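You operate a simulated robot arm through the tools that you are given. There is no shell and no other tool.

Carry out the task below with a simulated two-armed robot. There is one attempt and no reset: what you move stays moved.

TASK
Put the red tray on the top of bench ten away on the top of bench seven. Fetch the cooler four and set it on the top of bench nine. Take the thick yellow coupon that says "48" from the top of bench nine and put it on top of the white paper pack there. Shut the cupboard door fifty-five. Put the weight on the top of bench nine away in the inside of the weight tray. Open the drawer twenty-four, fetch the blue plug marked "P5" from the top of bench nine and set it in the inside of drawer twenty-four and shut the twenty-four again. Pull the closet door two open. Any order will do. Set down upright: cooler four.
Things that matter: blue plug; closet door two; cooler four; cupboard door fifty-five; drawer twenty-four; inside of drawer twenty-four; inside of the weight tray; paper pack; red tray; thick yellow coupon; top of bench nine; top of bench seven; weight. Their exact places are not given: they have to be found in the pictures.

Only the result counts: the job must be done as asked and must still hold three seconds after the hand-in. Knocking over, shifting, dropping, spilling or breaking anything else fails it.

THE ROBOT
Two 7-joint arms with two-finger parallel grippers on one trunk, on a base that drives. Base frame: it is fixed to the floor where the robot stands at the start and does not move with it; the origin is under the middle of the robot, x ahead of it, y to its left, z up. Lengths are in mm, angles in degrees, forces in N, time in s.
The left shoulder is at the start at [60, 147, 538], the right one opposite. With the tool pointing down near the work surface each hand reaches from about 100 to 620 mm from the robot's upright axis, wherever it stands, measured 20 degrees to its own side. Places, roughly: blue plug [750, -2500, 750]; closet door two [800, 4800, 1000]; cooler four [-500, -2000, 750]; cupboard door fifty-five [800, -1700, 300]; drawer twenty-four [3200, -1400, 700]; inside of drawer twenty-four [3100, -1400, 600]; inside of the weight tray (27x14 cm) [2800, -180, 800]; paper pack [250, -1750, 750]; red tray [-500, -2250, 750]; thick yellow coupon [500, -2000, 750]; top of bench nine [500, -2500, 800]; top of bench seven [2500, -2200, 800]; weight [750, -2250, 750]. Payload 3.43 kg a hand.
The tool frame of a hand sits at the grasp point between the pads (the TCP): z along the fingers, y along the line on which they close. The tips reach 30 mm beyond it. Largest opening 94 mm; finger width 28, thickness 10; the body of the gripper, 50 by 96 mm, starts 55 mm behind the TCP.
Orientation is that of the tool frame in the base frame, as a unit quaternion [x, y, z, w]. With the fingers straight down and closing along the base's y, the tool's x points along the base's -x, its y along +y and its z along -z.

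THE INTERFACE
- The arms move only by the tool arm_command. It takes "left_increments", "right_increments" or both (then of equal length, played together; a hand with none holds still); each is a list of rows, each an object (a shift or turn left out is 0, a gripper value left out holds the last) with "rotation": the turn, a rotation vector about the base's x, y, z in rad, a list of three; "travel": the shift along the base's x, y, z in mm, a list of three; "gripper": the closure, from 0 (fully open) to 1 (shut). In form: [{"rotation": [ax, ay, az], "travel": [tx, ty, tz], "gripper": gripper}, ...]. A call has 1 to 20 rows; each row shifts and turns the commanded pose from where the row before left it. Each row takes 0.2 s and may step no farther than 50 mm and 8.6 degrees from the row before; otherwise, or with a gripper value out of range, the whole call is refused. A pose out of reach is approached as far as the arm can. The call stops where the force on the tool passes 40 N (or 10 N more than at its start, if that is more) or the arm is blocked; 0.2 s more then pass. The fingers move at their own pace (about 72 mm/s each) and stop on an object; they squeeze with about 30 N. The grip force told is the motor's: it shows also when the fingers shut on nothing. Time passes only in rows, and 0.2 s behind the last, so rows that do not move let the fingers close. It gives the time, the measured TCP pose, the force on the tool (base axes), the opening and the grip force at its end, in the units of the frame above (readings bear some noise), with the torque about the TCP (base axes, N m) and any sound that the robot's microphone picked up.
- Cameras (640 x 400 px; columns grow to the right, rows downward): "scene" is now at [66.6, -6.6, 1184.9]; the picture's right is [-0.10, -0.99, 0.00], its down [-0.47, 0.05, -0.88] and it looks along [0.87, -0.09, -0.48] (base axes); focal length 275 px, centre (320, 200). "left" rides on the left gripper at [76, -14, -103] in its tool frame; the picture's right is [0.18, 0.98, 0.00], its down [-0.75, 0.14, -0.64] and it looks along [-0.63, 0.12, 0.77] (tool axes); focal length 243 px, centre (320, 200). "right" rides on the right gripper at [76, 14, -103] in its tool frame; the picture's right is [-0.18, 0.98, 0.00], its down [-0.75, -0.14, -0.64] and it looks along [-0.63, -0.12, 0.77] (tool axes); focal length 243 px, centre (320, 200).
- grab_frame(camera): a new picture of that camera. The clock stands still meanwhile.
- lift_body(by): slides the trunk up (or, below 0, down) by that many mm; the arms and the scene camera ride with it, the base frame stays. It gives what a move gives, with no picture.
- base_move(legs): drives the robot by 1 to 6 legs, each [ahead, left, turn to the left] in mm, mm and degrees, along the robot's own axes; the way and the turn of a leg run together, so that a leg with both is an arc; at most 1500 mm and 180 degrees a leg. The arms and the cameras ride along, it lands a little off, and it stops where it bumps. It gives what a move gives.
- turn_head(pan, tilt): turns the head with the scene camera to pan (to the left, within 86 degrees either way) and tilt (down, from -29 to 69), counted from straight ahead of the robot. It gives what a move gives.
- point_at(camera, pixels): there is no depth. For up to 12 entries [column, row, z] of the newest picture of that camera ("zoom" is the newest enlarged one), the place [x, y] in the base frame at which the ray of that pixel passes the height z, good to about 3 mm, but the place of the scene camera against the robot may be out by one fixed shift of up to 12 mm in any direction. The clock stands still meanwhile.
- enlarge(camera, box): a new picture of the part [left, top, right, bottom] of that camera's present view, enlarged. The clock stands still meanwhile.
- job_done(): hands the job in; it is judged then, once.

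Unless the task says otherwise, let go and move clear before handing in.

The tools are called after "Call:" as a command line: name --argument value ..., lists and objects as JSON in quotes. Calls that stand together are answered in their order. arm_command: Moves the arms, as the interface text tells. Its arguments: {"type":"object","properties":{"left_increments":{"type":"array"},"right_increments":{"type":"array"}},"required":[]} The other tools are called the same way: lift_body (by) slides the trunk up or down; base_move (legs) drives the base; turn_head (pan, tilt) turns the head that bears the scene camera; grab_frame (camera) takes a picture; point_at (camera, pixels) gives the place at which the rays of pixels pass given heights; enlarge (camera, box) takes an enlarged picture of a part of a camera's view; job_done () hands the job in.

At the start:

```text
time: 0.0
left_position: [287.1, 121.4, 980.0]
left_tool_rot: [0.0, 1.0, 0.0, 0.001]
left_force: [-0.3, -1.0, 0.7]
left_moment: [-0.01, -0.02, -0.02]
left_grip_width: 94.4
left_grip_force: 0.1
right_position: [350.9, -143.9, 979.9]
right_tool_rot: [0.0, 1.0, 0.001, 0.001]
right_force: [0.4, 0.1, 0.3]
right_moment: [0.0, -0.02, -0.01]
right_grip_width: 93.9
right_grip_force: 0.1
trunk travel left (down, up): [-246.0, 4.0]
robot x, y, heading: [1.9, 0.1, -0.3]
head pan, tilt: [-6.0, 28.5]
```

scene: 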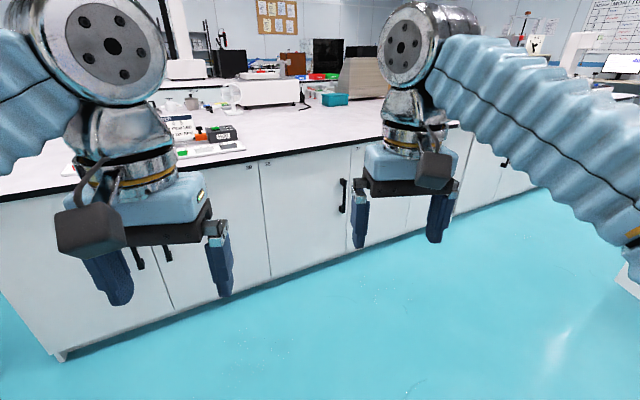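
right: 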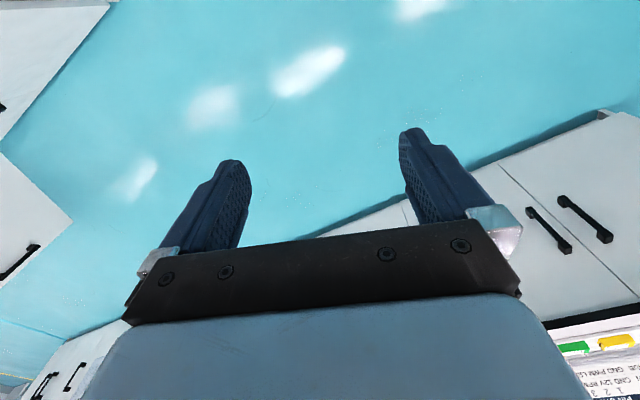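
left: 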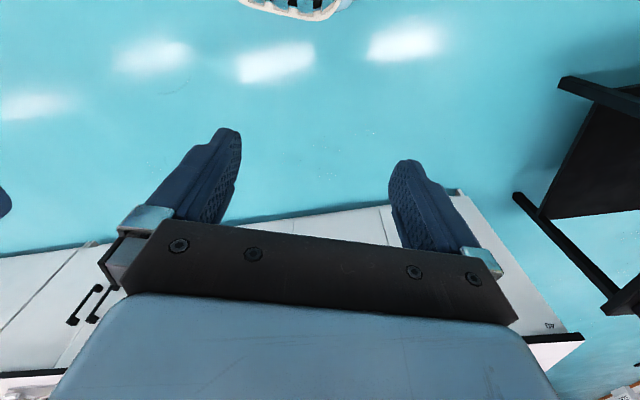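

The scene shows a bench ahead with cabinets, and the arms are partly in the view. I'll look around first by turning the head.

Call:
turn_head --pan -60 --tilt 25

Call:
grab_frame --camera "scene"

Call:
turn_head --pan -86 --tilt 15

Call:
grab_frame --camera "scene"

Call:
turn_head --pan 0 --tilt 10

Call:
grab_frame --camera "scene"

Call:
turn_head --pan 60 --tilt 15

Call:
grab_frame --camera "scene"

```text
time: 1.2
left_position: [287.6, 121.9, 979.1]
left_tool_rot: [0.0, 1.0, -0.001, 0.001]
left_force: [-0.7, -0.3, 0.0]
left_moment: [0.01, -0.02, 0.03]
left_grip_width: 94.2
left_grip_force: 0.0
right_position: [352.0, -144.4, 979.1]
right_tool_rot: [0.0, 1.0, -0.001, 0.001]
right_force: [0.3, 0.0, -0.1]
right_moment: [0.02, 0.0, 0.0]
right_grip_width: 93.8
right_grip_force: 0.1
trunk travel left (down, up): [-246.0, 4.0]
robot x, y, heading: [1.4, -1.0, 0.1]
head pan, tilt: [-60.0, 25.0]
```

```text
taken
```

scene: 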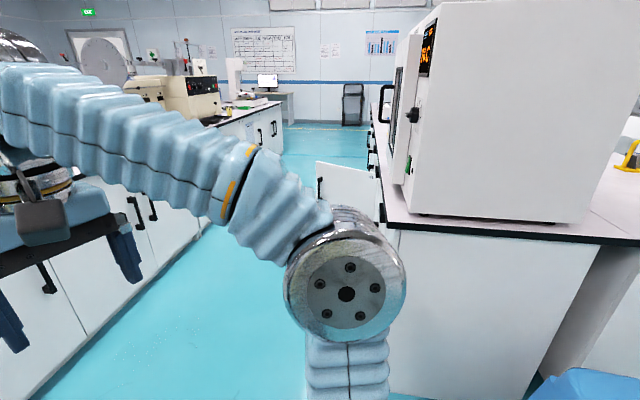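

```text
time: 2.1
left_position: [286.9, 121.8, 979.7]
left_tool_rot: [0.0, 1.0, 0.001, 0.001]
left_force: [-0.1, 0.9, -0.5]
left_moment: [0.02, 0.02, 0.01]
left_grip_width: 93.6
left_grip_force: 0.1
right_position: [351.5, -144.6, 980.2]
right_tool_rot: [0.0, 1.0, 0.0, 0.001]
right_force: [-0.1, 1.0, -0.2]
right_moment: [-0.03, 0.01, 0.02]
right_grip_width: 94.1
right_grip_force: 0.0
trunk travel left (down, up): [-246.0, 4.0]
robot x, y, heading: [-0.0, -0.5, 0.3]
head pan, tilt: [-85.9, 15.0]
```

```text
taken
```

scene: 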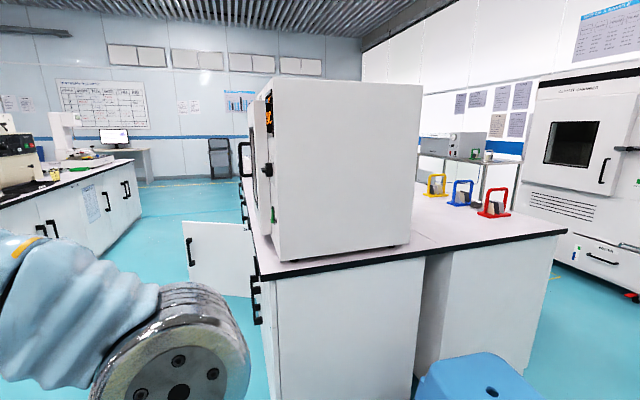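

```text
time: 3.7
left_position: [286.4, 121.4, 979.9]
left_tool_rot: [0.0, 1.0, 0.0, 0.001]
left_force: [-0.1, 0.7, -0.6]
left_moment: [-0.02, 0.04, 0.02]
left_grip_width: 94.3
left_grip_force: 0.1
right_position: [352.8, -143.7, 979.5]
right_tool_rot: [0.0, 1.0, 0.0, 0.001]
right_force: [0.0, 0.2, -0.3]
right_moment: [0.03, 0.01, 0.02]
right_grip_width: 94.1
right_grip_force: 0.0
trunk travel left (down, up): [-246.0, 4.0]
robot x, y, heading: [2.0, 3.3, -0.3]
head pan, tilt: [0.0, 10.0]
```

```text
taken
```

scene: 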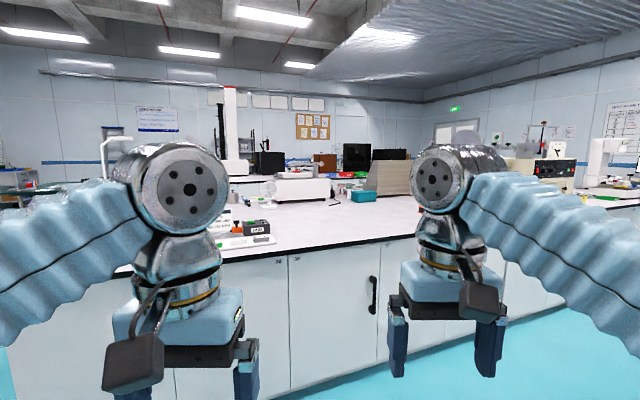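

```text
time: 5.0
left_position: [287.0, 121.3, 979.9]
left_tool_rot: [-0.001, 1.0, 0.0, 0.001]
left_force: [-1.4, -0.1, 0.9]
left_moment: [0.03, 0.02, 0.02]
left_grip_width: 93.8
left_grip_force: 0.1
right_position: [351.9, -144.8, 979.8]
right_tool_rot: [0.0, 1.0, 0.001, 0.001]
right_force: [-0.2, -0.7, 0.5]
right_moment: [-0.04, -0.01, -0.01]
right_grip_width: 93.8
right_grip_force: 0.1
trunk travel left (down, up): [-246.0, 4.0]
robot x, y, heading: [-2.9, 3.0, -0.1]
head pan, tilt: [60.0, 15.0]
```

```text
taken
```

scene: 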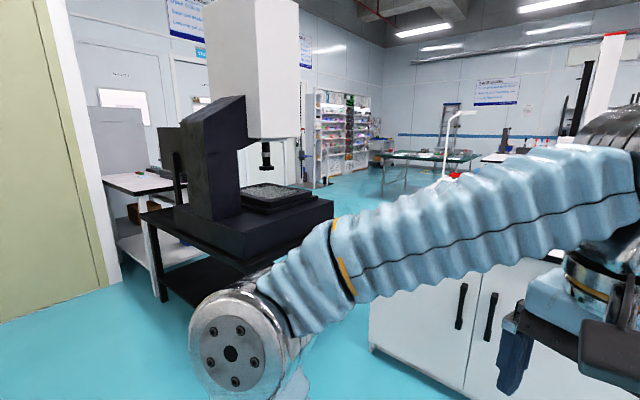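

From here, bench nine/ten with the oven and the coloured handles lies to the right (pan -86). I'll zoom into the details before driving.

Call:
turn_head --pan -86 --tilt 20

Call:
enlarge --camera "scene" --box '[380, 80, 640, 260]'

Call:
enlarge --camera "scene" --box '[0, 60, 320, 260]'

Call:
turn_head --pan -35 --tilt 10

Call:
grab_frame --camera "scene"

Call:
turn_head --pan 86 --tilt 10

Call:
grab_frame --camera "scene"

```text
time: 7.3
left_position: [287.4, 120.9, 980.3]
left_tool_rot: [0.001, 1.0, 0.0, 0.001]
left_force: [0.4, -0.6, 1.0]
left_moment: [-0.01, 0.01, 0.04]
left_grip_width: 94.1
left_grip_force: 0.0
right_position: [351.8, -144.8, 980.3]
right_tool_rot: [0.001, 1.0, 0.0, 0.001]
right_force: [0.9, 0.3, -0.3]
right_moment: [0.0, 0.04, 0.03]
right_grip_width: 94.1
right_grip_force: 0.0
trunk travel left (down, up): [-246.0, 4.0]
robot x, y, heading: [0.6, 2.3, -0.2]
head pan, tilt: [-85.9, 20.0]
```

```text
2.22 times, centred on (510, 170) of scene
```

zoom: 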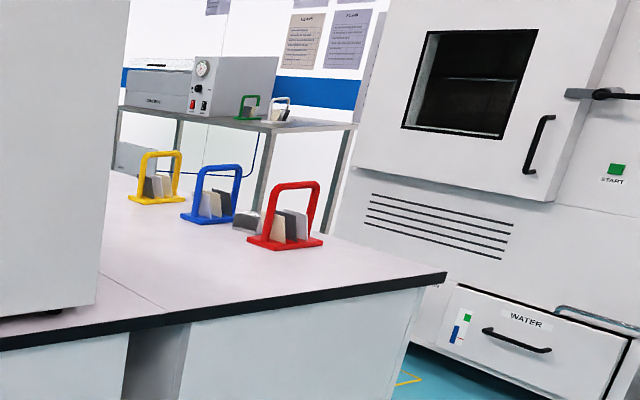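

```text
2.00 times, centred on (160, 160) of scene
```

zoom: 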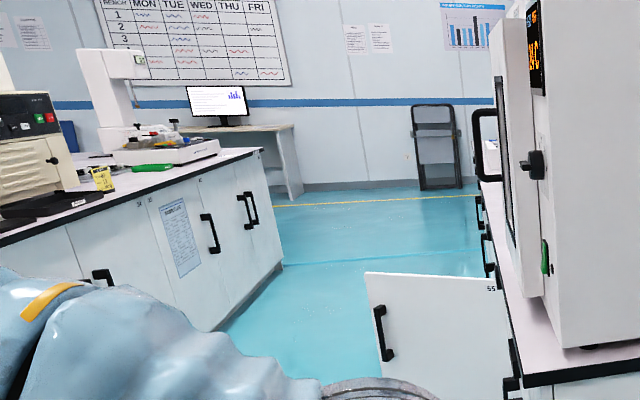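

```text
time: 8.5
left_position: [287.5, 121.3, 980.6]
left_tool_rot: [-0.001, 1.0, 0.0, 0.0]
left_force: [0.3, 1.1, 0.4]
left_moment: [0.01, -0.01, 0.0]
left_grip_width: 94.0
left_grip_force: 0.1
right_position: [351.9, -144.0, 979.3]
right_tool_rot: [0.0, 1.0, 0.001, 0.001]
right_force: [0.0, 0.4, 0.3]
right_moment: [-0.02, -0.01, 0.0]
right_grip_width: 93.8
right_grip_force: 0.1
trunk travel left (down, up): [-246.0, 4.0]
robot x, y, heading: [1.2, 3.8, 0.2]
head pan, tilt: [-35.0, 10.0]
```

```text
taken
```

scene: 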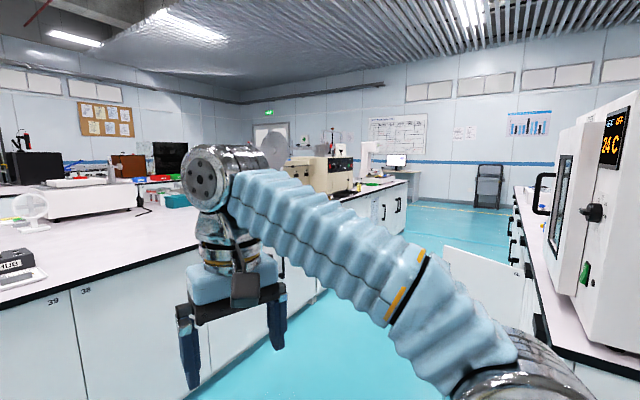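

```text
time: 10.5
left_position: [288.4, 121.7, 980.5]
left_tool_rot: [0.0, 1.0, 0.0, 0.001]
left_force: [0.0, 0.3, -0.3]
left_moment: [0.0, 0.01, 0.02]
left_grip_width: 94.1
left_grip_force: 0.0
right_position: [351.4, -145.1, 980.1]
right_tool_rot: [0.0, 1.0, 0.0, 0.001]
right_force: [0.5, -0.2, 0.4]
right_moment: [-0.01, 0.02, 0.03]
right_grip_width: 94.0
right_grip_force: 0.1
trunk travel left (down, up): [-246.0, 4.0]
robot x, y, heading: [-1.1, 1.7, -0.1]
head pan, tilt: [85.9, 10.0]
```

```text
taken
```

scene: 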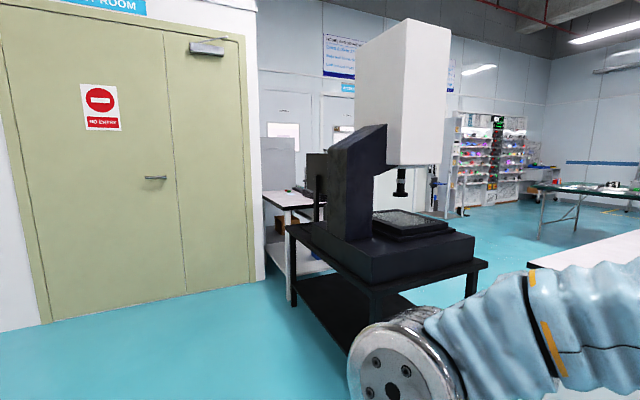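

I'll map the layout by pointing at floor and bench-edge pixels from a couple of head poses.

Call:
turn_head --pan -50 --tilt 20

Call:
grab_frame --camera "scene"

```text
time: 12.7
left_position: [286.5, 122.4, 980.4]
left_tool_rot: [0.0, 1.0, 0.0, 0.001]
left_force: [-0.6, 0.5, -0.2]
left_moment: [-0.03, -0.01, 0.0]
left_grip_width: 94.1
left_grip_force: 0.1
right_position: [352.4, -144.7, 980.6]
right_tool_rot: [0.001, 1.0, 0.001, 0.001]
right_force: [-0.4, -0.8, -0.3]
right_moment: [0.02, -0.05, 0.01]
right_grip_width: 94.2
right_grip_force: 0.0
trunk travel left (down, up): [-246.0, 4.0]
robot x, y, heading: [1.0, -0.0, -0.1]
head pan, tilt: [-50.0, 20.0]
```

```text
taken
```

scene: 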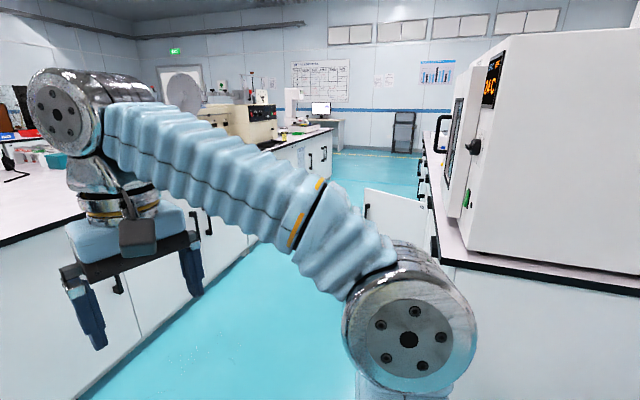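

Call:
point_at --camera "scene" --pixels '[[335, 185, 0], [240, 249, 0], [150, 340, 0], [100, 390, 0], [440, 262, 750], [600, 285, 750], [429, 155, 750], [40, 240, 750], [335, 130, 750], [366, 238, 50], [410, 152, 0], [322, 131, 780]]'

```text
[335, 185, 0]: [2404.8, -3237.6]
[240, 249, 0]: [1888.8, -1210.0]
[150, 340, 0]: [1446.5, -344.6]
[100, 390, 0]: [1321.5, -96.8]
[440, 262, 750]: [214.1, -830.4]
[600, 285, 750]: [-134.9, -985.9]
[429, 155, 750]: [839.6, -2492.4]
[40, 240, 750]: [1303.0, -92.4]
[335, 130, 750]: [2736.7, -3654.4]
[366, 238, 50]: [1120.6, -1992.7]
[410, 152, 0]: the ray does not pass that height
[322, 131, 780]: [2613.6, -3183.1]
```

The benches run at roughly -67° heading, the aisle between bench nine and the central bench is about 1.3 m wide. I'll turn the base right by 67° to look down the aisle.

Call:
base_move --legs '[[0, 0, -67]]'

Call:
turn_head --pan 0 --tilt 15

Call:
grab_frame --camera "scene"

Call:
turn_head --pan -50 --tilt 15

Call:
grab_frame --camera "scene"

```text
time: 16.0
left_position: [224.4, -218.4, 980.6]
left_tool_rot: [0.554, 0.832, -0.001, 0.001]
left_force: [-0.6, -0.7, -0.1]
left_moment: [0.04, 0.03, 0.02]
left_grip_width: 93.6
left_grip_force: 0.0
right_position: [2.4, -380.5, 980.9]
right_tool_rot: [0.554, 0.833, -0.001, 0.001]
right_force: [-0.3, -1.3, -0.1]
right_moment: [-0.01, -0.01, 0.01]
right_grip_width: 94.2
right_grip_force: 0.0
trunk travel left (down, up): [-246.0, 4.0]
robot x, y, heading: [-0.6, 0.8, -67.3]
head pan, tilt: [-50.0, 20.0]
```

```text
time: 17.2
left_position: [221.7, -217.4, 980.2]
left_tool_rot: [0.555, 0.832, 0.0, 0.0]
left_force: [0.0, 0.0, -0.7]
left_moment: [0.01, 0.01, 0.0]
left_grip_width: 94.0
left_grip_force: 0.1
right_position: [3.9, -380.9, 981.2]
right_tool_rot: [0.554, 0.832, 0.0, 0.001]
right_force: [-0.7, -0.1, 0.4]
right_moment: [0.01, -0.01, 0.04]
right_grip_width: 93.9
right_grip_force: 0.1
trunk travel left (down, up): [-246.0, 4.0]
robot x, y, heading: [-0.5, -2.2, -67.3]
head pan, tilt: [0.0, 15.0]
```

```text
taken
```

scene: 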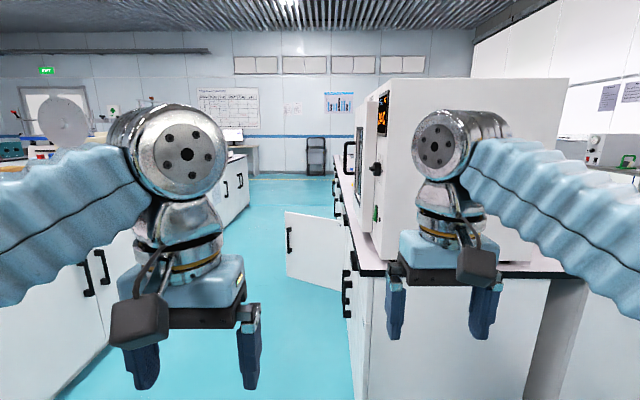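

```text
time: 18.4
left_position: [222.8, -218.9, 980.0]
left_tool_rot: [0.554, 0.832, 0.0, 0.001]
left_force: [0.1, -0.1, 0.2]
left_moment: [0.01, 0.04, 0.0]
left_grip_width: 94.0
left_grip_force: 0.1
right_position: [1.7, -380.2, 980.5]
right_tool_rot: [0.554, 0.832, -0.001, 0.001]
right_force: [-0.4, 0.6, -0.1]
right_moment: [0.02, 0.0, -0.01]
right_grip_width: 94.0
right_grip_force: 0.0
trunk travel left (down, up): [-246.0, 4.0]
robot x, y, heading: [0.0, 1.2, -67.1]
head pan, tilt: [-50.0, 15.0]
```

```text
taken
```

scene: 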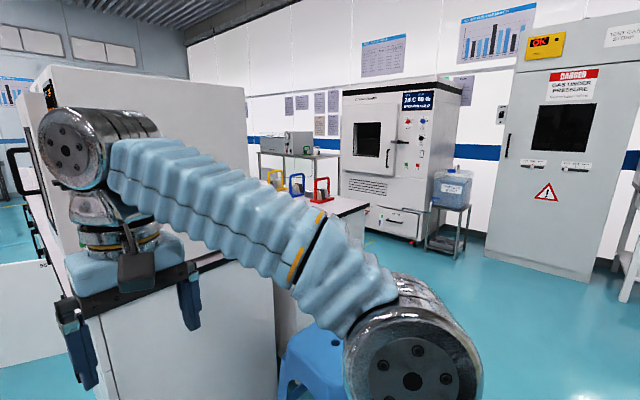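

The aisle's vanishing point is at about col 321, so the benches run along my current heading (-67.3°). I'll shift left 520 mm and go forward to see the bench nine top.

Call:
base_move --legs '[[0, 520, 0], [900, 0, 0]]'

Call:
turn_head --pan -40 --tilt 30

Call:
grab_frame --camera "scene"

Call:
turn_head --pan 0 --tilt 25

Call:
grab_frame --camera "scene"

```text
time: 25.8
left_position: [1050.4, -850.7, 979.4]
left_tool_rot: [0.556, 0.831, -0.001, 0.0]
left_force: [-1.1, 0.9, 0.0]
left_moment: [-0.02, -0.02, -0.03]
left_grip_width: 94.1
left_grip_force: 0.0
right_position: [829.2, -1013.8, 979.8]
right_tool_rot: [0.556, 0.831, -0.001, 0.0]
right_force: [-0.2, 1.1, 0.0]
right_moment: [0.01, 0.02, -0.01]
right_grip_width: 94.0
right_grip_force: 0.1
trunk travel left (down, up): [-246.0, 4.0]
robot x, y, heading: [828.0, -629.6, -67.5]
head pan, tilt: [-50.0, 15.0]
```

```text
time: 26.6
left_position: [1049.4, -850.7, 980.3]
left_tool_rot: [0.556, 0.831, 0.0, 0.001]
left_force: [-0.5, 0.4, 0.7]
left_moment: [-0.03, 0.01, 0.01]
left_grip_width: 94.2
left_grip_force: 0.1
right_position: [828.5, -1012.9, 979.4]
right_tool_rot: [0.556, 0.831, 0.0, 0.0]
right_force: [0.7, -0.7, -0.4]
right_moment: [0.0, 0.0, 0.0]
right_grip_width: 94.4
right_grip_force: 0.2
trunk travel left (down, up): [-246.0, 4.0]
robot x, y, heading: [827.0, -631.4, -67.8]
head pan, tilt: [-40.0, 30.0]
```

```text
taken
```

scene: 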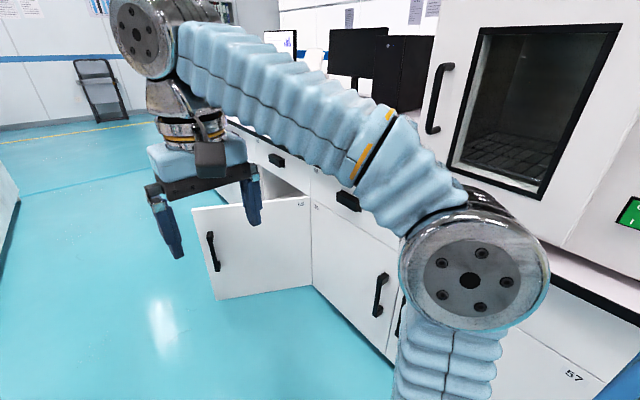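

```text
time: 27.6
left_position: [1049.8, -850.8, 980.8]
left_tool_rot: [0.556, 0.831, 0.0, 0.001]
left_force: [-0.1, 0.7, -0.8]
left_moment: [-0.03, -0.03, -0.03]
left_grip_width: 93.9
left_grip_force: 0.1
right_position: [830.4, -1012.6, 979.9]
right_tool_rot: [0.556, 0.831, 0.0, 0.0]
right_force: [-0.5, -0.4, 0.2]
right_moment: [0.02, 0.01, -0.03]
right_grip_width: 94.3
right_grip_force: 0.0
trunk travel left (down, up): [-246.0, 4.0]
robot x, y, heading: [822.4, -634.6, -67.3]
head pan, tilt: [0.0, 25.0]
```

```text
taken
```

scene: 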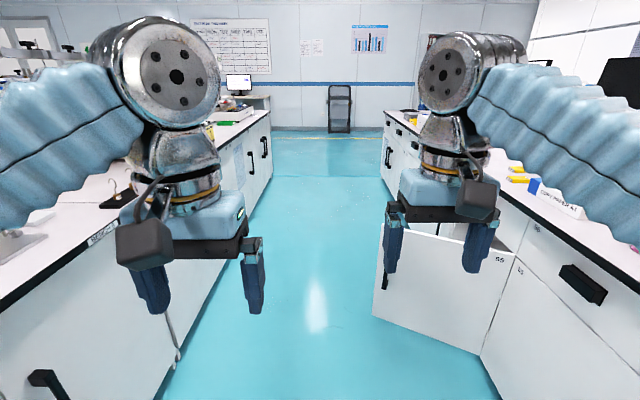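

Door 55 stands open (free edge at col 375, rows 225–315; hinge at col 490–515). I'll measure the door, aisle and bench.

Call:
point_at --camera "scene" --pixels '[[375, 315, 80], [375, 315, 120], [384, 225, 600], [478, 355, 80], [517, 254, 600], [95, 240, 750], [270, 168, 0], [160, 395, 0], [383, 262, 400], [613, 218, 750]]'

Call:
enlarge --camera "scene" --box '[480, 130, 640, 290]'

Call:
enlarge --camera "scene" --box '[360, 90, 520, 190]'

Call:
enlarge --camera "scene" --box '[0, 60, 280, 240]'

```text
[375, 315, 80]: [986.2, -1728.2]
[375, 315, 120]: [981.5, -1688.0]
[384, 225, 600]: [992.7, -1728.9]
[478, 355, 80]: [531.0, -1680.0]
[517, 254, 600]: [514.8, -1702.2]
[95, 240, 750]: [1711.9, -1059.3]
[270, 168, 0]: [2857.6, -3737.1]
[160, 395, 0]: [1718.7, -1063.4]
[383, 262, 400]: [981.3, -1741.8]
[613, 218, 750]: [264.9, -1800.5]
```

```text
2.50 times, centred on (560, 210) of scene
```

zoom: 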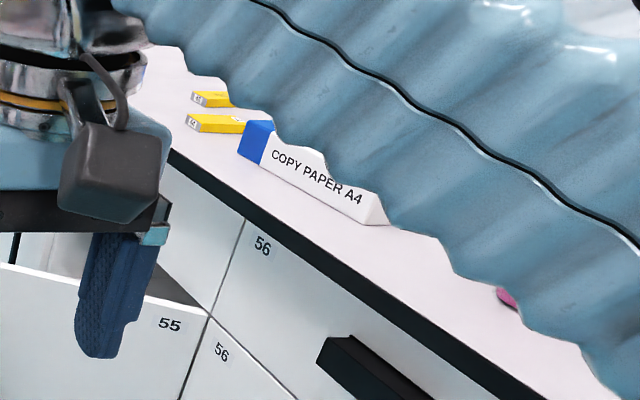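

```text
4.00 times, centred on (440, 140) of scene
```

zoom: 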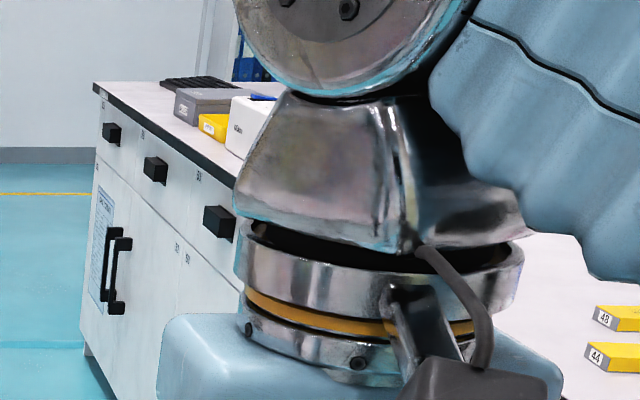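

```text
2.22 times, centred on (140, 150) of scene
```

zoom: 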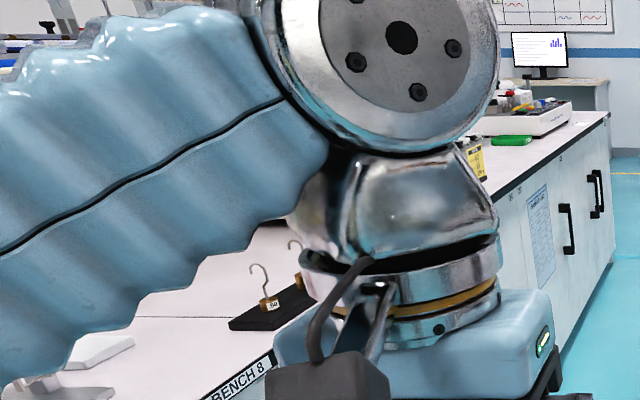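

Door 55 is about 62° open, hinged at about (523,-1690) with its free edge near (985,-1728). I'll drive ahead beside it and turn to face bench nine, to push it shut with the left hand and look at the bench top.

Call:
base_move --legs '[[660, 0, 0], [0, 0, -90]]'

Call:
turn_head --pan 0 --tilt 35

Call:
grab_frame --camera "scene"

Call:
turn_head --pan 50 --tilt 35

Call:
grab_frame --camera "scene"

```text
time: 35.1
left_position: [864.6, -1469.1, 980.3]
left_tool_rot: [0.98, 0.197, -0.001, 0.0]
left_force: [-1.3, 0.8, 0.5]
left_moment: [0.03, -0.03, 0.0]
left_grip_width: 94.1
left_grip_force: 0.0
right_position: [699.8, -1250.1, 980.6]
right_tool_rot: [0.98, 0.197, -0.001, 0.0]
right_force: [-0.3, 0.2, -0.1]
right_moment: [0.0, -0.02, 0.0]
right_grip_width: 93.9
right_grip_force: 0.0
trunk travel left (down, up): [-246.0, 4.0]
robot x, y, heading: [1086.0, -1246.1, -157.3]
head pan, tilt: [0.0, 25.0]
```

```text
time: 35.8
left_position: [863.8, -1470.3, 980.7]
left_tool_rot: [0.98, 0.198, -0.001, 0.0]
left_force: [-0.6, 1.2, -0.1]
left_moment: [0.0, 0.04, 0.0]
left_grip_width: 93.9
left_grip_force: 0.2
right_position: [701.8, -1250.1, 981.0]
right_tool_rot: [0.98, 0.198, -0.001, 0.0]
right_force: [0.5, 0.3, 0.1]
right_moment: [0.01, 0.01, -0.03]
right_grip_width: 94.0
right_grip_force: 0.0
trunk travel left (down, up): [-246.0, 4.0]
robot x, y, heading: [1080.1, -1245.3, -157.4]
head pan, tilt: [0.0, 35.0]
```

```text
taken
```

scene: 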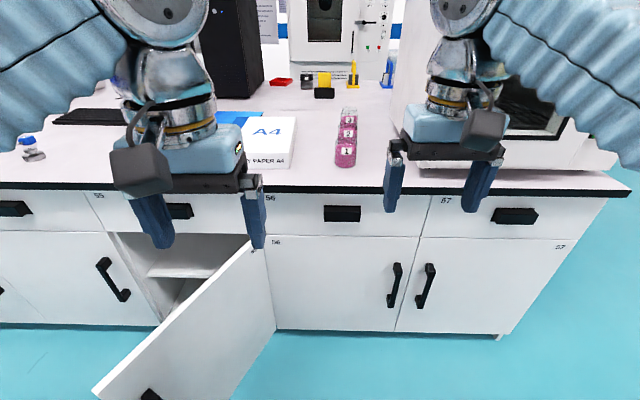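

```text
time: 37.0
left_position: [864.8, -1469.4, 979.6]
left_tool_rot: [0.98, 0.198, -0.001, 0.0]
left_force: [0.5, 0.0, 0.0]
left_moment: [0.02, -0.03, 0.01]
left_grip_width: 94.1
left_grip_force: 0.0
right_position: [701.6, -1250.6, 979.8]
right_tool_rot: [0.98, 0.199, -0.001, 0.0]
right_force: [-0.6, -0.3, -0.3]
right_moment: [-0.01, 0.02, -0.03]
right_grip_width: 93.9
right_grip_force: 0.1
trunk travel left (down, up): [-246.0, 4.0]
robot x, y, heading: [1080.4, -1244.8, -157.2]
head pan, tilt: [50.0, 35.0]
```

```text
taken
```

scene: 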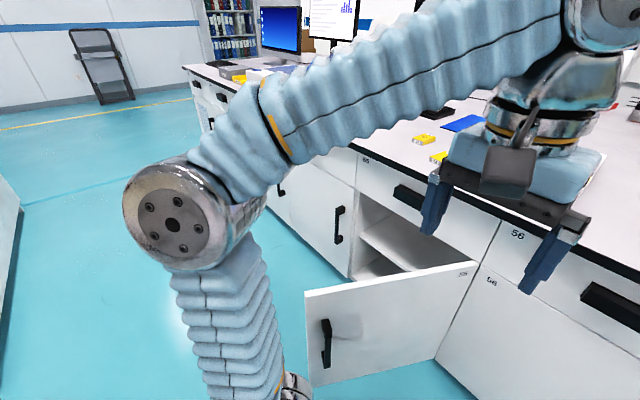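

I see the paper pack at (265,145), pink numbered items at (346,140), and small red/black/yellow/blue things at the back. I'll zoom in.

Call:
turn_head --pan 5 --tilt 25

Call:
enlarge --camera "scene" --box '[240, 100, 440, 240]'

Call:
turn_head --pan 30 --tilt 25

Call:
grab_frame --camera "scene"

```text
time: 38.1
left_position: [864.0, -1470.0, 979.4]
left_tool_rot: [0.98, 0.197, -0.001, 0.0]
left_force: [0.3, 0.2, -0.6]
left_moment: [0.01, 0.0, 0.02]
left_grip_width: 94.0
left_grip_force: 0.1
right_position: [700.4, -1251.0, 979.4]
right_tool_rot: [0.98, 0.197, -0.001, 0.0]
right_force: [0.0, 0.1, 0.0]
right_moment: [0.03, -0.01, -0.01]
right_grip_width: 94.0
right_grip_force: 0.0
trunk travel left (down, up): [-246.0, 4.0]
robot x, y, heading: [1082.8, -1244.5, -157.1]
head pan, tilt: [5.0, 25.0]
```

```text
2.86 times, centred on (340, 170) of scene
```

zoom: 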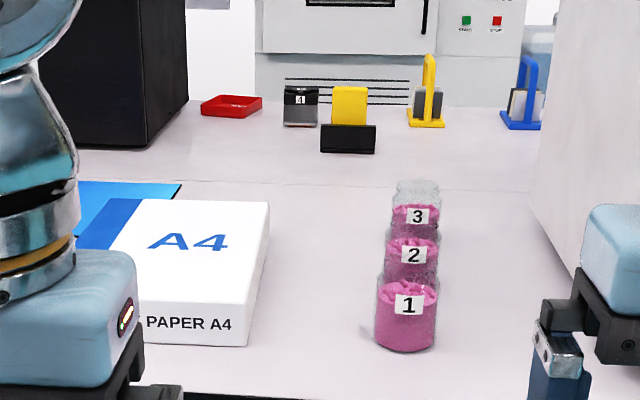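

```text
time: 39.0
left_position: [864.6, -1468.8, 980.7]
left_tool_rot: [0.98, 0.198, 0.0, 0.0]
left_force: [-0.8, -0.8, 0.3]
left_moment: [0.01, 0.0, -0.01]
left_grip_width: 93.9
left_grip_force: 0.0
right_position: [701.5, -1250.9, 979.7]
right_tool_rot: [0.98, 0.198, -0.001, -0.001]
right_force: [-0.6, -0.2, -0.7]
right_moment: [0.01, -0.01, -0.02]
right_grip_width: 94.0
right_grip_force: 0.1
trunk travel left (down, up): [-246.0, 4.0]
robot x, y, heading: [1083.1, -1246.4, -157.3]
head pan, tilt: [30.0, 25.0]
```

```text
taken
```

scene: 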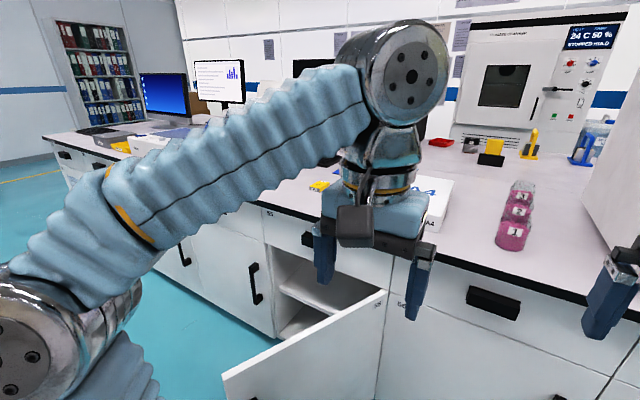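

The red tray (zoom 232,105) and a small box labelled "4" (zoom 300,105) sit at the far side. I'll zoom more on those, then do the door.

Call:
enlarge --camera "scene" --box '[410, 110, 530, 185]'

Call:
point_at --camera "scene" --pixels '[[222, 374, 600], [388, 292, 600], [440, 143, 755], [470, 150, 755], [490, 163, 755], [510, 246, 755], [265, 238, 750], [560, 318, 750], [430, 215, 800]]'

```text
5.33 times, centred on (470, 148) of scene
```

zoom: 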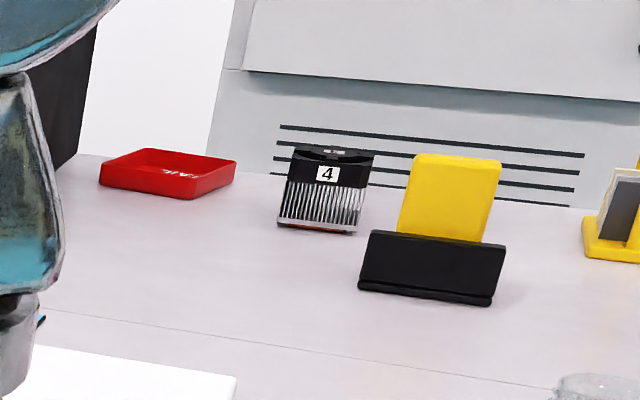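

```text
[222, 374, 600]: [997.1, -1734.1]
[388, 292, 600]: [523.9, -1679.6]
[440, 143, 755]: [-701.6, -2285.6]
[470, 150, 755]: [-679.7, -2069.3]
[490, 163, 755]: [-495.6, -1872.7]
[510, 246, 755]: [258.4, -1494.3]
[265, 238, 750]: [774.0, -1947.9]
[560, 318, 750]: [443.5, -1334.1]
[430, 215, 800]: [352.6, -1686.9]
```

Cooler four is a heatsink labelled "4" next to the red tray, both at the far (bench ten) side. I'll shut door 55 first: shift left 120 mm and lower the trunk so the left hand can push its outer face.

Call:
base_move --legs '[[0, 120, 0]]'

Call:
lift_body --by -240

Call:
turn_head --pan 45 --tilt 45

Call:
grab_frame --camera "scene"

Call:
grab_frame --camera "left"

```text
time: 40.2
left_position: [910.6, -1579.7, 979.8]
left_tool_rot: [0.98, 0.198, -0.001, 0.0]
left_force: [-0.7, -0.9, -0.5]
left_moment: [0.02, 0.03, 0.0]
left_grip_width: 94.1
left_grip_force: 0.1
right_position: [747.3, -1361.1, 979.1]
right_tool_rot: [0.98, 0.197, -0.002, 0.0]
right_force: [-0.4, -0.1, 0.0]
right_moment: [-0.02, -0.03, 0.03]
right_grip_width: 94.1
right_grip_force: 0.1
trunk travel left (down, up): [-246.0, 4.0]
robot x, y, heading: [1125.9, -1355.9, -157.1]
head pan, tilt: [30.0, 25.0]
```

```text
time: 42.8
left_position: [911.1, -1581.0, 740.9]
left_tool_rot: [0.98, 0.197, -0.001, 0.0]
left_force: [-0.1, -0.7, 0.0]
left_moment: [-0.02, 0.02, -0.01]
left_grip_width: 93.9
left_grip_force: 0.1
right_position: [746.9, -1361.1, 739.5]
right_tool_rot: [0.98, 0.198, 0.0, 0.0]
right_force: [-0.5, 0.2, -0.8]
right_moment: [-0.01, 0.02, 0.0]
right_grip_width: 94.0
right_grip_force: 0.0
trunk travel left (down, up): [-6.0, 244.0]
robot x, y, heading: [1125.7, -1357.4, -157.0]
head pan, tilt: [30.0, 25.0]
```

```text
time: 43.6
left_position: [911.6, -1580.9, 740.8]
left_tool_rot: [0.98, 0.197, -0.001, 0.0]
left_force: [-0.3, -1.1, -0.8]
left_moment: [0.0, 0.0, -0.02]
left_grip_width: 93.8
left_grip_force: 0.0
right_position: [747.8, -1360.7, 740.1]
right_tool_rot: [0.98, 0.197, 0.0, 0.0]
right_force: [-0.8, 0.5, 0.3]
right_moment: [0.04, -0.03, 0.03]
right_grip_width: 93.9
right_grip_force: 0.0
trunk travel left (down, up): [-6.0, 244.0]
robot x, y, heading: [1125.5, -1356.2, -156.9]
head pan, tilt: [45.0, 45.0]
```

```text
taken
```

scene: 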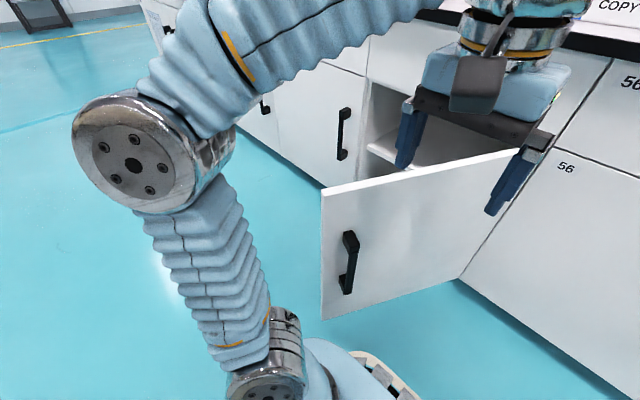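

```text
taken
```

left: 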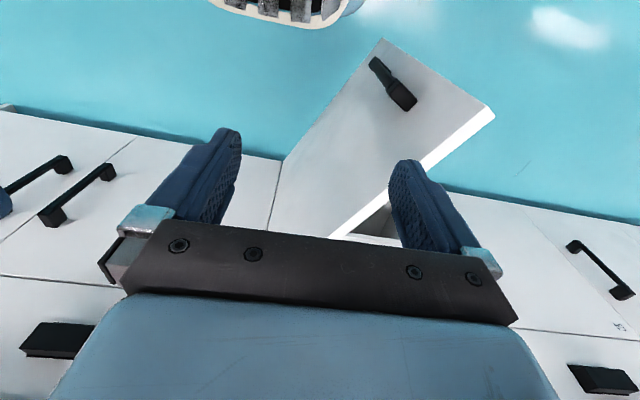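

The left hand is on the outer side of door 55 (its leaf visible at 300–400, 160–310). I'll close the gripper, lower it to z≈540 and push the leaf toward shut.

Call:
arm_command --left_increments '[{"gripper": 1, "travel": [0, 0, -50]}, {"travel": [0, 0, -50]}, {"travel": [0, 0, -50]}, {"travel": [0, 0, -50]}, {"travel": [0, 0, 0]}]'

Call:
arm_command --left_increments '[{"travel": [-8.6, -40.4, 0]}, {"travel": [-8.6, -40.4, 0]}, {"travel": [-8.6, -40.4, 0]}, {"travel": [-8.6, -40.4, 0]}, {"travel": [-20.6, -40, 0]}, {"travel": [-20.6, -40, 0]}]'

Call:
grab_frame --camera "scene"

```text
time: 44.8
left_position: [909.5, -1579.9, 540.3]
left_tool_rot: [0.98, 0.197, -0.001, 0.0]
left_force: [0.1, 0.9, 0.2]
left_moment: [0.03, -0.03, 0.04]
left_grip_width: 0.4
left_grip_force: 29.9
right_position: [747.2, -1360.3, 739.6]
right_tool_rot: [0.98, 0.198, -0.001, 0.0]
right_force: [-0.1, 0.7, -0.4]
right_moment: [-0.03, -0.02, 0.0]
right_grip_width: 93.8
right_grip_force: 0.1
trunk travel left (down, up): [-6.0, 244.0]
robot x, y, heading: [1128.2, -1355.5, -157.3]
head pan, tilt: [45.0, 45.0]
```

```text
time: 46.2
left_position: [835.9, -1821.8, 538.5]
left_tool_rot: [0.98, 0.197, -0.001, 0.001]
left_force: [0.4, 0.2, -0.1]
left_moment: [-0.01, 0.03, 0.04]
left_grip_width: 0.0
left_grip_force: 29.3
right_position: [748.2, -1359.8, 739.5]
right_tool_rot: [0.98, 0.198, -0.001, 0.0]
right_force: [0.1, 0.8, -0.1]
right_moment: [-0.02, 0.05, 0.03]
right_grip_width: 93.8
right_grip_force: 0.1
trunk travel left (down, up): [-6.0, 244.0]
robot x, y, heading: [1129.0, -1358.6, -157.1]
head pan, tilt: [45.0, 45.0]
```

```text
taken
```

scene: 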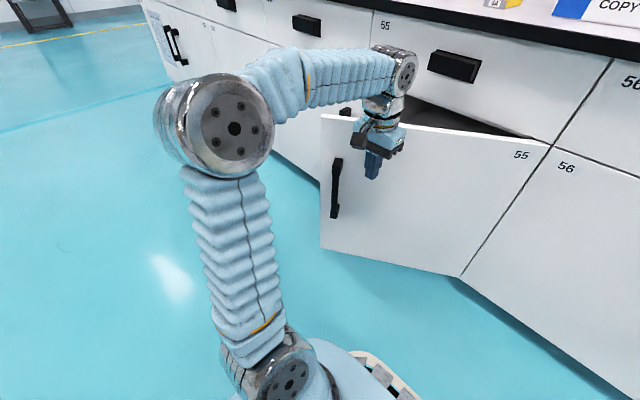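

The door has swung toward shut (free edge now around col 320–340). I'll push further, then bring the base closer.

Call:
arm_command --left_increments '[{"travel": [-39, -25, 0]}, {"travel": [-40, -20, 0]}, {"travel": [0, 0, 0]}]'

Call:
base_move --legs '[[100, 100, 0]]'

Call:
grab_frame --camera "scene"

```text
time: 47.0
left_position: [756.4, -1866.4, 540.1]
left_tool_rot: [0.98, 0.197, 0.001, 0.0]
left_force: [0.1, 0.5, 0.2]
left_moment: [0.01, 0.0, -0.03]
left_grip_width: 0.2
left_grip_force: 29.9
right_position: [747.7, -1359.6, 740.5]
right_tool_rot: [0.98, 0.198, -0.001, 0.0]
right_force: [0.7, -0.2, -0.1]
right_moment: [-0.01, 0.01, 0.02]
right_grip_width: 94.2
right_grip_force: 0.0
trunk travel left (down, up): [-6.0, 244.0]
robot x, y, heading: [1127.2, -1358.4, -157.2]
head pan, tilt: [45.0, 45.0]
```

```text
time: 48.3
left_position: [704.5, -1998.4, 540.1]
left_tool_rot: [0.981, 0.197, -0.001, 0.001]
left_force: [0.4, 0.3, -0.3]
left_moment: [-0.01, 0.0, 0.01]
left_grip_width: 0.0
left_grip_force: 30.2
right_position: [694.5, -1490.4, 739.8]
right_tool_rot: [0.98, 0.197, -0.001, 0.0]
right_force: [0.6, -0.4, -0.3]
right_moment: [0.0, 0.01, 0.0]
right_grip_width: 93.9
right_grip_force: 0.0
trunk travel left (down, up): [-6.0, 244.0]
robot x, y, heading: [1074.7, -1488.7, -157.2]
head pan, tilt: [45.0, 45.0]
```

```text
taken
```

scene: 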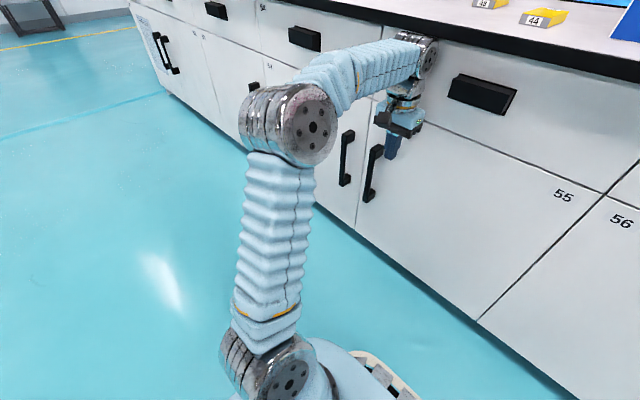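

The door seems nearly flush now. I'll press it gently to be sure it's fully shut, watching the force.

Call:
arm_command --left_increments '[{"travel": [-13.8, -5.8, 0]}, {"travel": [-13.8, -5.8, 0]}, {"travel": [-13.8, -5.8, 0]}, {"travel": [-13.8, -5.8, 0]}, {"travel": [0, 0, 0]}]'

Call:
grab_frame --camera "scene"

```text
time: 49.1
left_position: [705.1, -2003.9, 536.0]
left_tool_rot: [0.982, 0.188, 0.024, -0.009]
left_force: [64.2, 51.8, 20.9]
left_moment: [-5.14, 7.08, -1.95]
left_grip_width: 0.0
left_grip_force: 30.0
right_position: [715.9, -1496.6, 745.9]
right_tool_rot: [0.978, 0.206, -0.005, 0.001]
right_force: [-0.3, 0.6, -0.1]
right_moment: [0.01, -0.01, -0.01]
right_grip_width: 94.1
right_grip_force: 0.0
trunk travel left (down, up): [-6.0, 244.0]
robot x, y, heading: [1093.3, -1492.9, -156.3]
head pan, tilt: [45.0, 45.0]
stopped in row 3 (left hand): the force on the tool passed its limit at 136 N (the readings are from after the stop); the commanded pose is now the measured one
```

```text
taken
```

scene: 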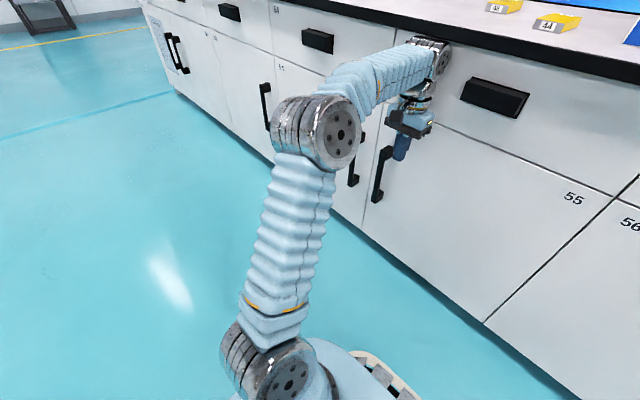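

Contact was solid (136 N), so the door is against its frame. I'll back the hand off and raise it.

Call:
arm_command --left_increments '[{"travel": [20, 8, 0]}, {"travel": [40, 17, 0]}, {"travel": [45, 18, 0]}, {"travel": [45, 18, 0]}, {"travel": [0, 0, 50]}, {"travel": [0, 0, 50]}, {"travel": [0, 0, 50], "gripper": 0}, {"travel": [0, 0, 50]}]'

Call:
grab_frame --camera "scene"

```text
time: 49.4
left_position: [704.6, -2003.5, 536.6]
left_tool_rot: [0.982, 0.188, 0.026, -0.011]
left_force: [39.3, 22.2, 16.9]
left_moment: [-2.19, 4.69, -1.01]
left_grip_width: 0.0
left_grip_force: 29.7
right_position: [711.4, -1497.5, 743.2]
right_tool_rot: [0.978, 0.207, -0.002, 0.001]
right_force: [-0.3, -0.1, 0.0]
right_moment: [0.02, -0.02, -0.01]
right_grip_width: 94.0
right_grip_force: 0.1
trunk travel left (down, up): [-6.0, 244.0]
robot x, y, heading: [1089.6, -1486.9, -155.9]
head pan, tilt: [45.0, 45.0]
stopped in row 1 (left hand): the force on the tool passed its limit at 98 N (the readings are from after the stop); the commanded pose is now the measured one
```

```text
taken
```

scene: 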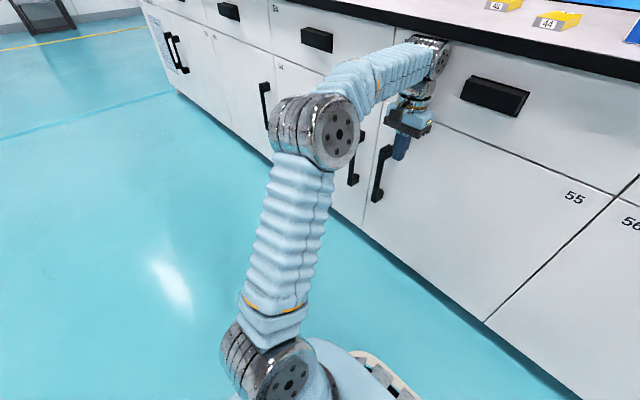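

The force is easing; I'll retract again in small steps.

Call:
arm_command --left_increments '[{"travel": [10, 4, 0]}, {"travel": [20, 8, 0]}, {"travel": [40, 17, 0]}, {"travel": [45, 18, 0]}, {"travel": [0, 0, 0]}]'

```text
time: 50.6
left_position: [819.4, -1958.2, 529.8]
left_tool_rot: [0.982, 0.188, 0.027, -0.011]
left_force: [0.4, 0.5, -0.2]
left_moment: [0.0, -0.01, -0.02]
left_grip_width: 0.1
left_grip_force: 30.2
right_position: [709.8, -1498.6, 739.2]
right_tool_rot: [0.978, 0.206, -0.001, 0.0]
right_force: [-0.4, -0.2, 0.4]
right_moment: [-0.01, -0.02, 0.02]
right_grip_width: 94.1
right_grip_force: 0.0
trunk travel left (down, up): [-6.0, 244.0]
robot x, y, heading: [1088.4, -1488.2, -156.1]
head pan, tilt: [45.0, 45.0]
```

The left hand is free of force. I'll raise it and lift the trunk back up, then look at the door and bench top.

Call:
arm_command --left_increments '[{"travel": [5, 0, 50], "gripper": 0}, {"travel": [10, 4, 50]}, {"travel": [10, 4, 50]}, {"travel": [10, 4, 50]}, {"travel": [0, 0, 10]}]'

Call:
lift_body --by 240

Call:
turn_head --pan 20 --tilt 40

Call:
grab_frame --camera "scene"

Call:
turn_head --pan 55 --tilt 30

Call:
grab_frame --camera "scene"

```text
refused: row 1 steps farther than a row can; nothing moved
```

```text
time: 53.1
left_position: [817.7, -1958.2, 769.0]
left_tool_rot: [0.982, 0.189, 0.027, -0.01]
left_force: [0.4, 0.0, -0.5]
left_moment: [0.02, -0.04, -0.01]
left_grip_width: 0.0
left_grip_force: 30.1
right_position: [709.9, -1498.4, 979.9]
right_tool_rot: [0.979, 0.206, -0.001, 0.0]
right_force: [-0.1, 0.3, -0.6]
right_moment: [-0.02, 0.01, 0.02]
right_grip_width: 93.9
right_grip_force: 0.1
trunk travel left (down, up): [-246.0, 4.0]
robot x, y, heading: [1090.8, -1483.2, -156.4]
head pan, tilt: [45.0, 45.0]
```

```text
time: 54.0
left_position: [817.7, -1958.3, 770.8]
left_tool_rot: [0.982, 0.189, 0.028, -0.011]
left_force: [-1.2, -1.0, 0.0]
left_moment: [-0.03, 0.0, 0.04]
left_grip_width: 0.0
left_grip_force: 29.9
right_position: [709.5, -1499.9, 979.5]
right_tool_rot: [0.979, 0.206, -0.001, 0.0]
right_force: [0.2, 0.1, 0.5]
right_moment: [0.03, 0.03, 0.01]
right_grip_width: 94.3
right_grip_force: 0.1
trunk travel left (down, up): [-246.0, 4.0]
robot x, y, heading: [1088.7, -1485.9, -156.0]
head pan, tilt: [20.0, 40.0]
```

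```text
taken
```

scene: 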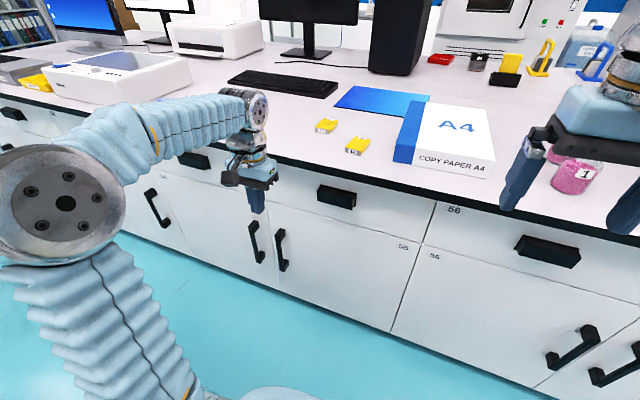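

```text
time: 55.0
left_position: [818.5, -1956.8, 769.9]
left_tool_rot: [0.981, 0.19, 0.027, -0.011]
left_force: [0.3, 0.4, 0.3]
left_moment: [0.01, 0.0, 0.01]
left_grip_width: 0.0
left_grip_force: 30.3
right_position: [710.6, -1498.4, 979.5]
right_tool_rot: [0.978, 0.206, 0.0, -0.001]
right_force: [0.1, 0.4, 0.4]
right_moment: [0.01, 0.0, -0.04]
right_grip_width: 94.2
right_grip_force: 0.1
trunk travel left (down, up): [-246.0, 4.0]
robot x, y, heading: [1092.6, -1485.1, -156.1]
head pan, tilt: [55.0, 30.0]
```

```text
taken
```

scene: 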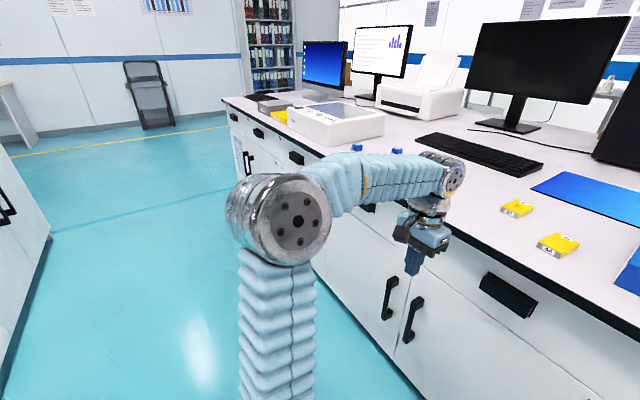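

Door 55 looks flush. Yellow coupons are at (517,208) and (558,243), blue plugs near (357,148) and (395,150). I'll zoom in on these.

Call:
enlarge --camera "scene" --box '[440, 160, 640, 300]'

Call:
enlarge --camera "scene" --box '[230, 80, 430, 200]'

Call:
turn_head --pan 20 --tilt 40

Call:
enlarge --camera "scene" --box '[200, 150, 480, 310]'

```text
2.86 times, centred on (540, 230) of scene
```

zoom: 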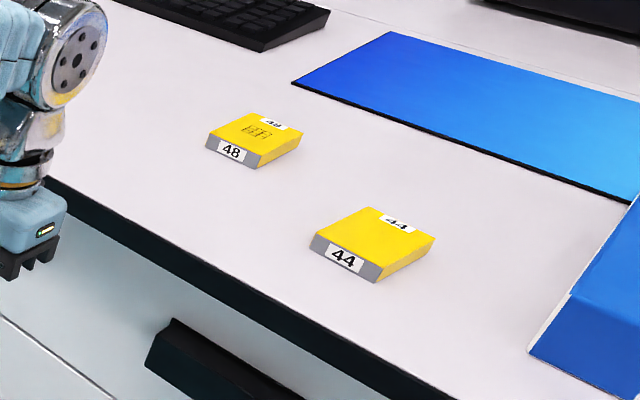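

```text
3.20 times, centred on (330, 140) of scene
```

zoom: 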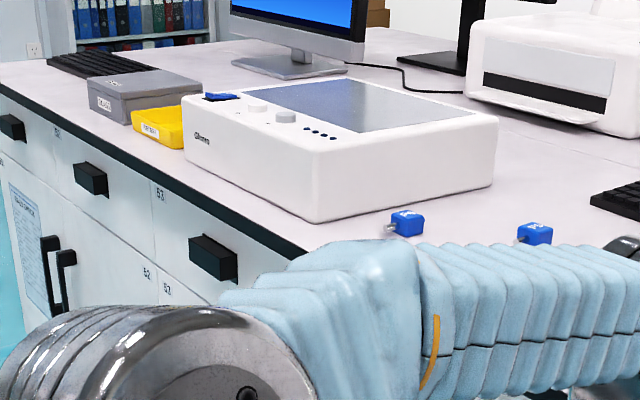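

```text
time: 56.0
left_position: [817.6, -1958.2, 769.5]
left_tool_rot: [0.981, 0.189, 0.028, -0.011]
left_force: [0.6, 0.8, 0.3]
left_moment: [-0.01, 0.03, -0.03]
left_grip_width: 0.0
left_grip_force: 29.8
right_position: [709.4, -1498.3, 980.3]
right_tool_rot: [0.978, 0.207, -0.001, 0.0]
right_force: [0.1, 0.3, 0.9]
right_moment: [0.0, 0.01, -0.02]
right_grip_width: 94.1
right_grip_force: 0.1
trunk travel left (down, up): [-246.0, 4.0]
robot x, y, heading: [1090.3, -1486.5, -156.3]
head pan, tilt: [20.0, 40.0]
```

```text
2.29 times, centred on (340, 230) of scene
```

zoom: 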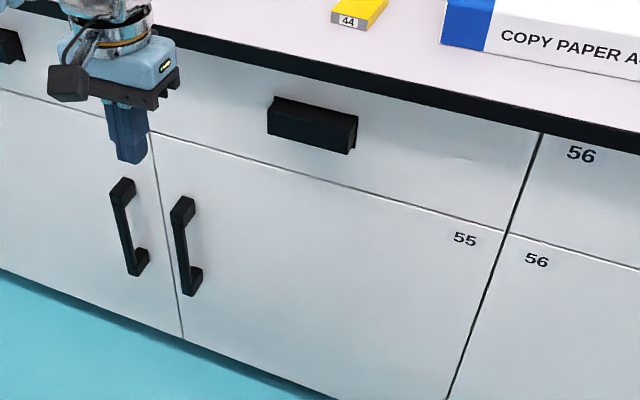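

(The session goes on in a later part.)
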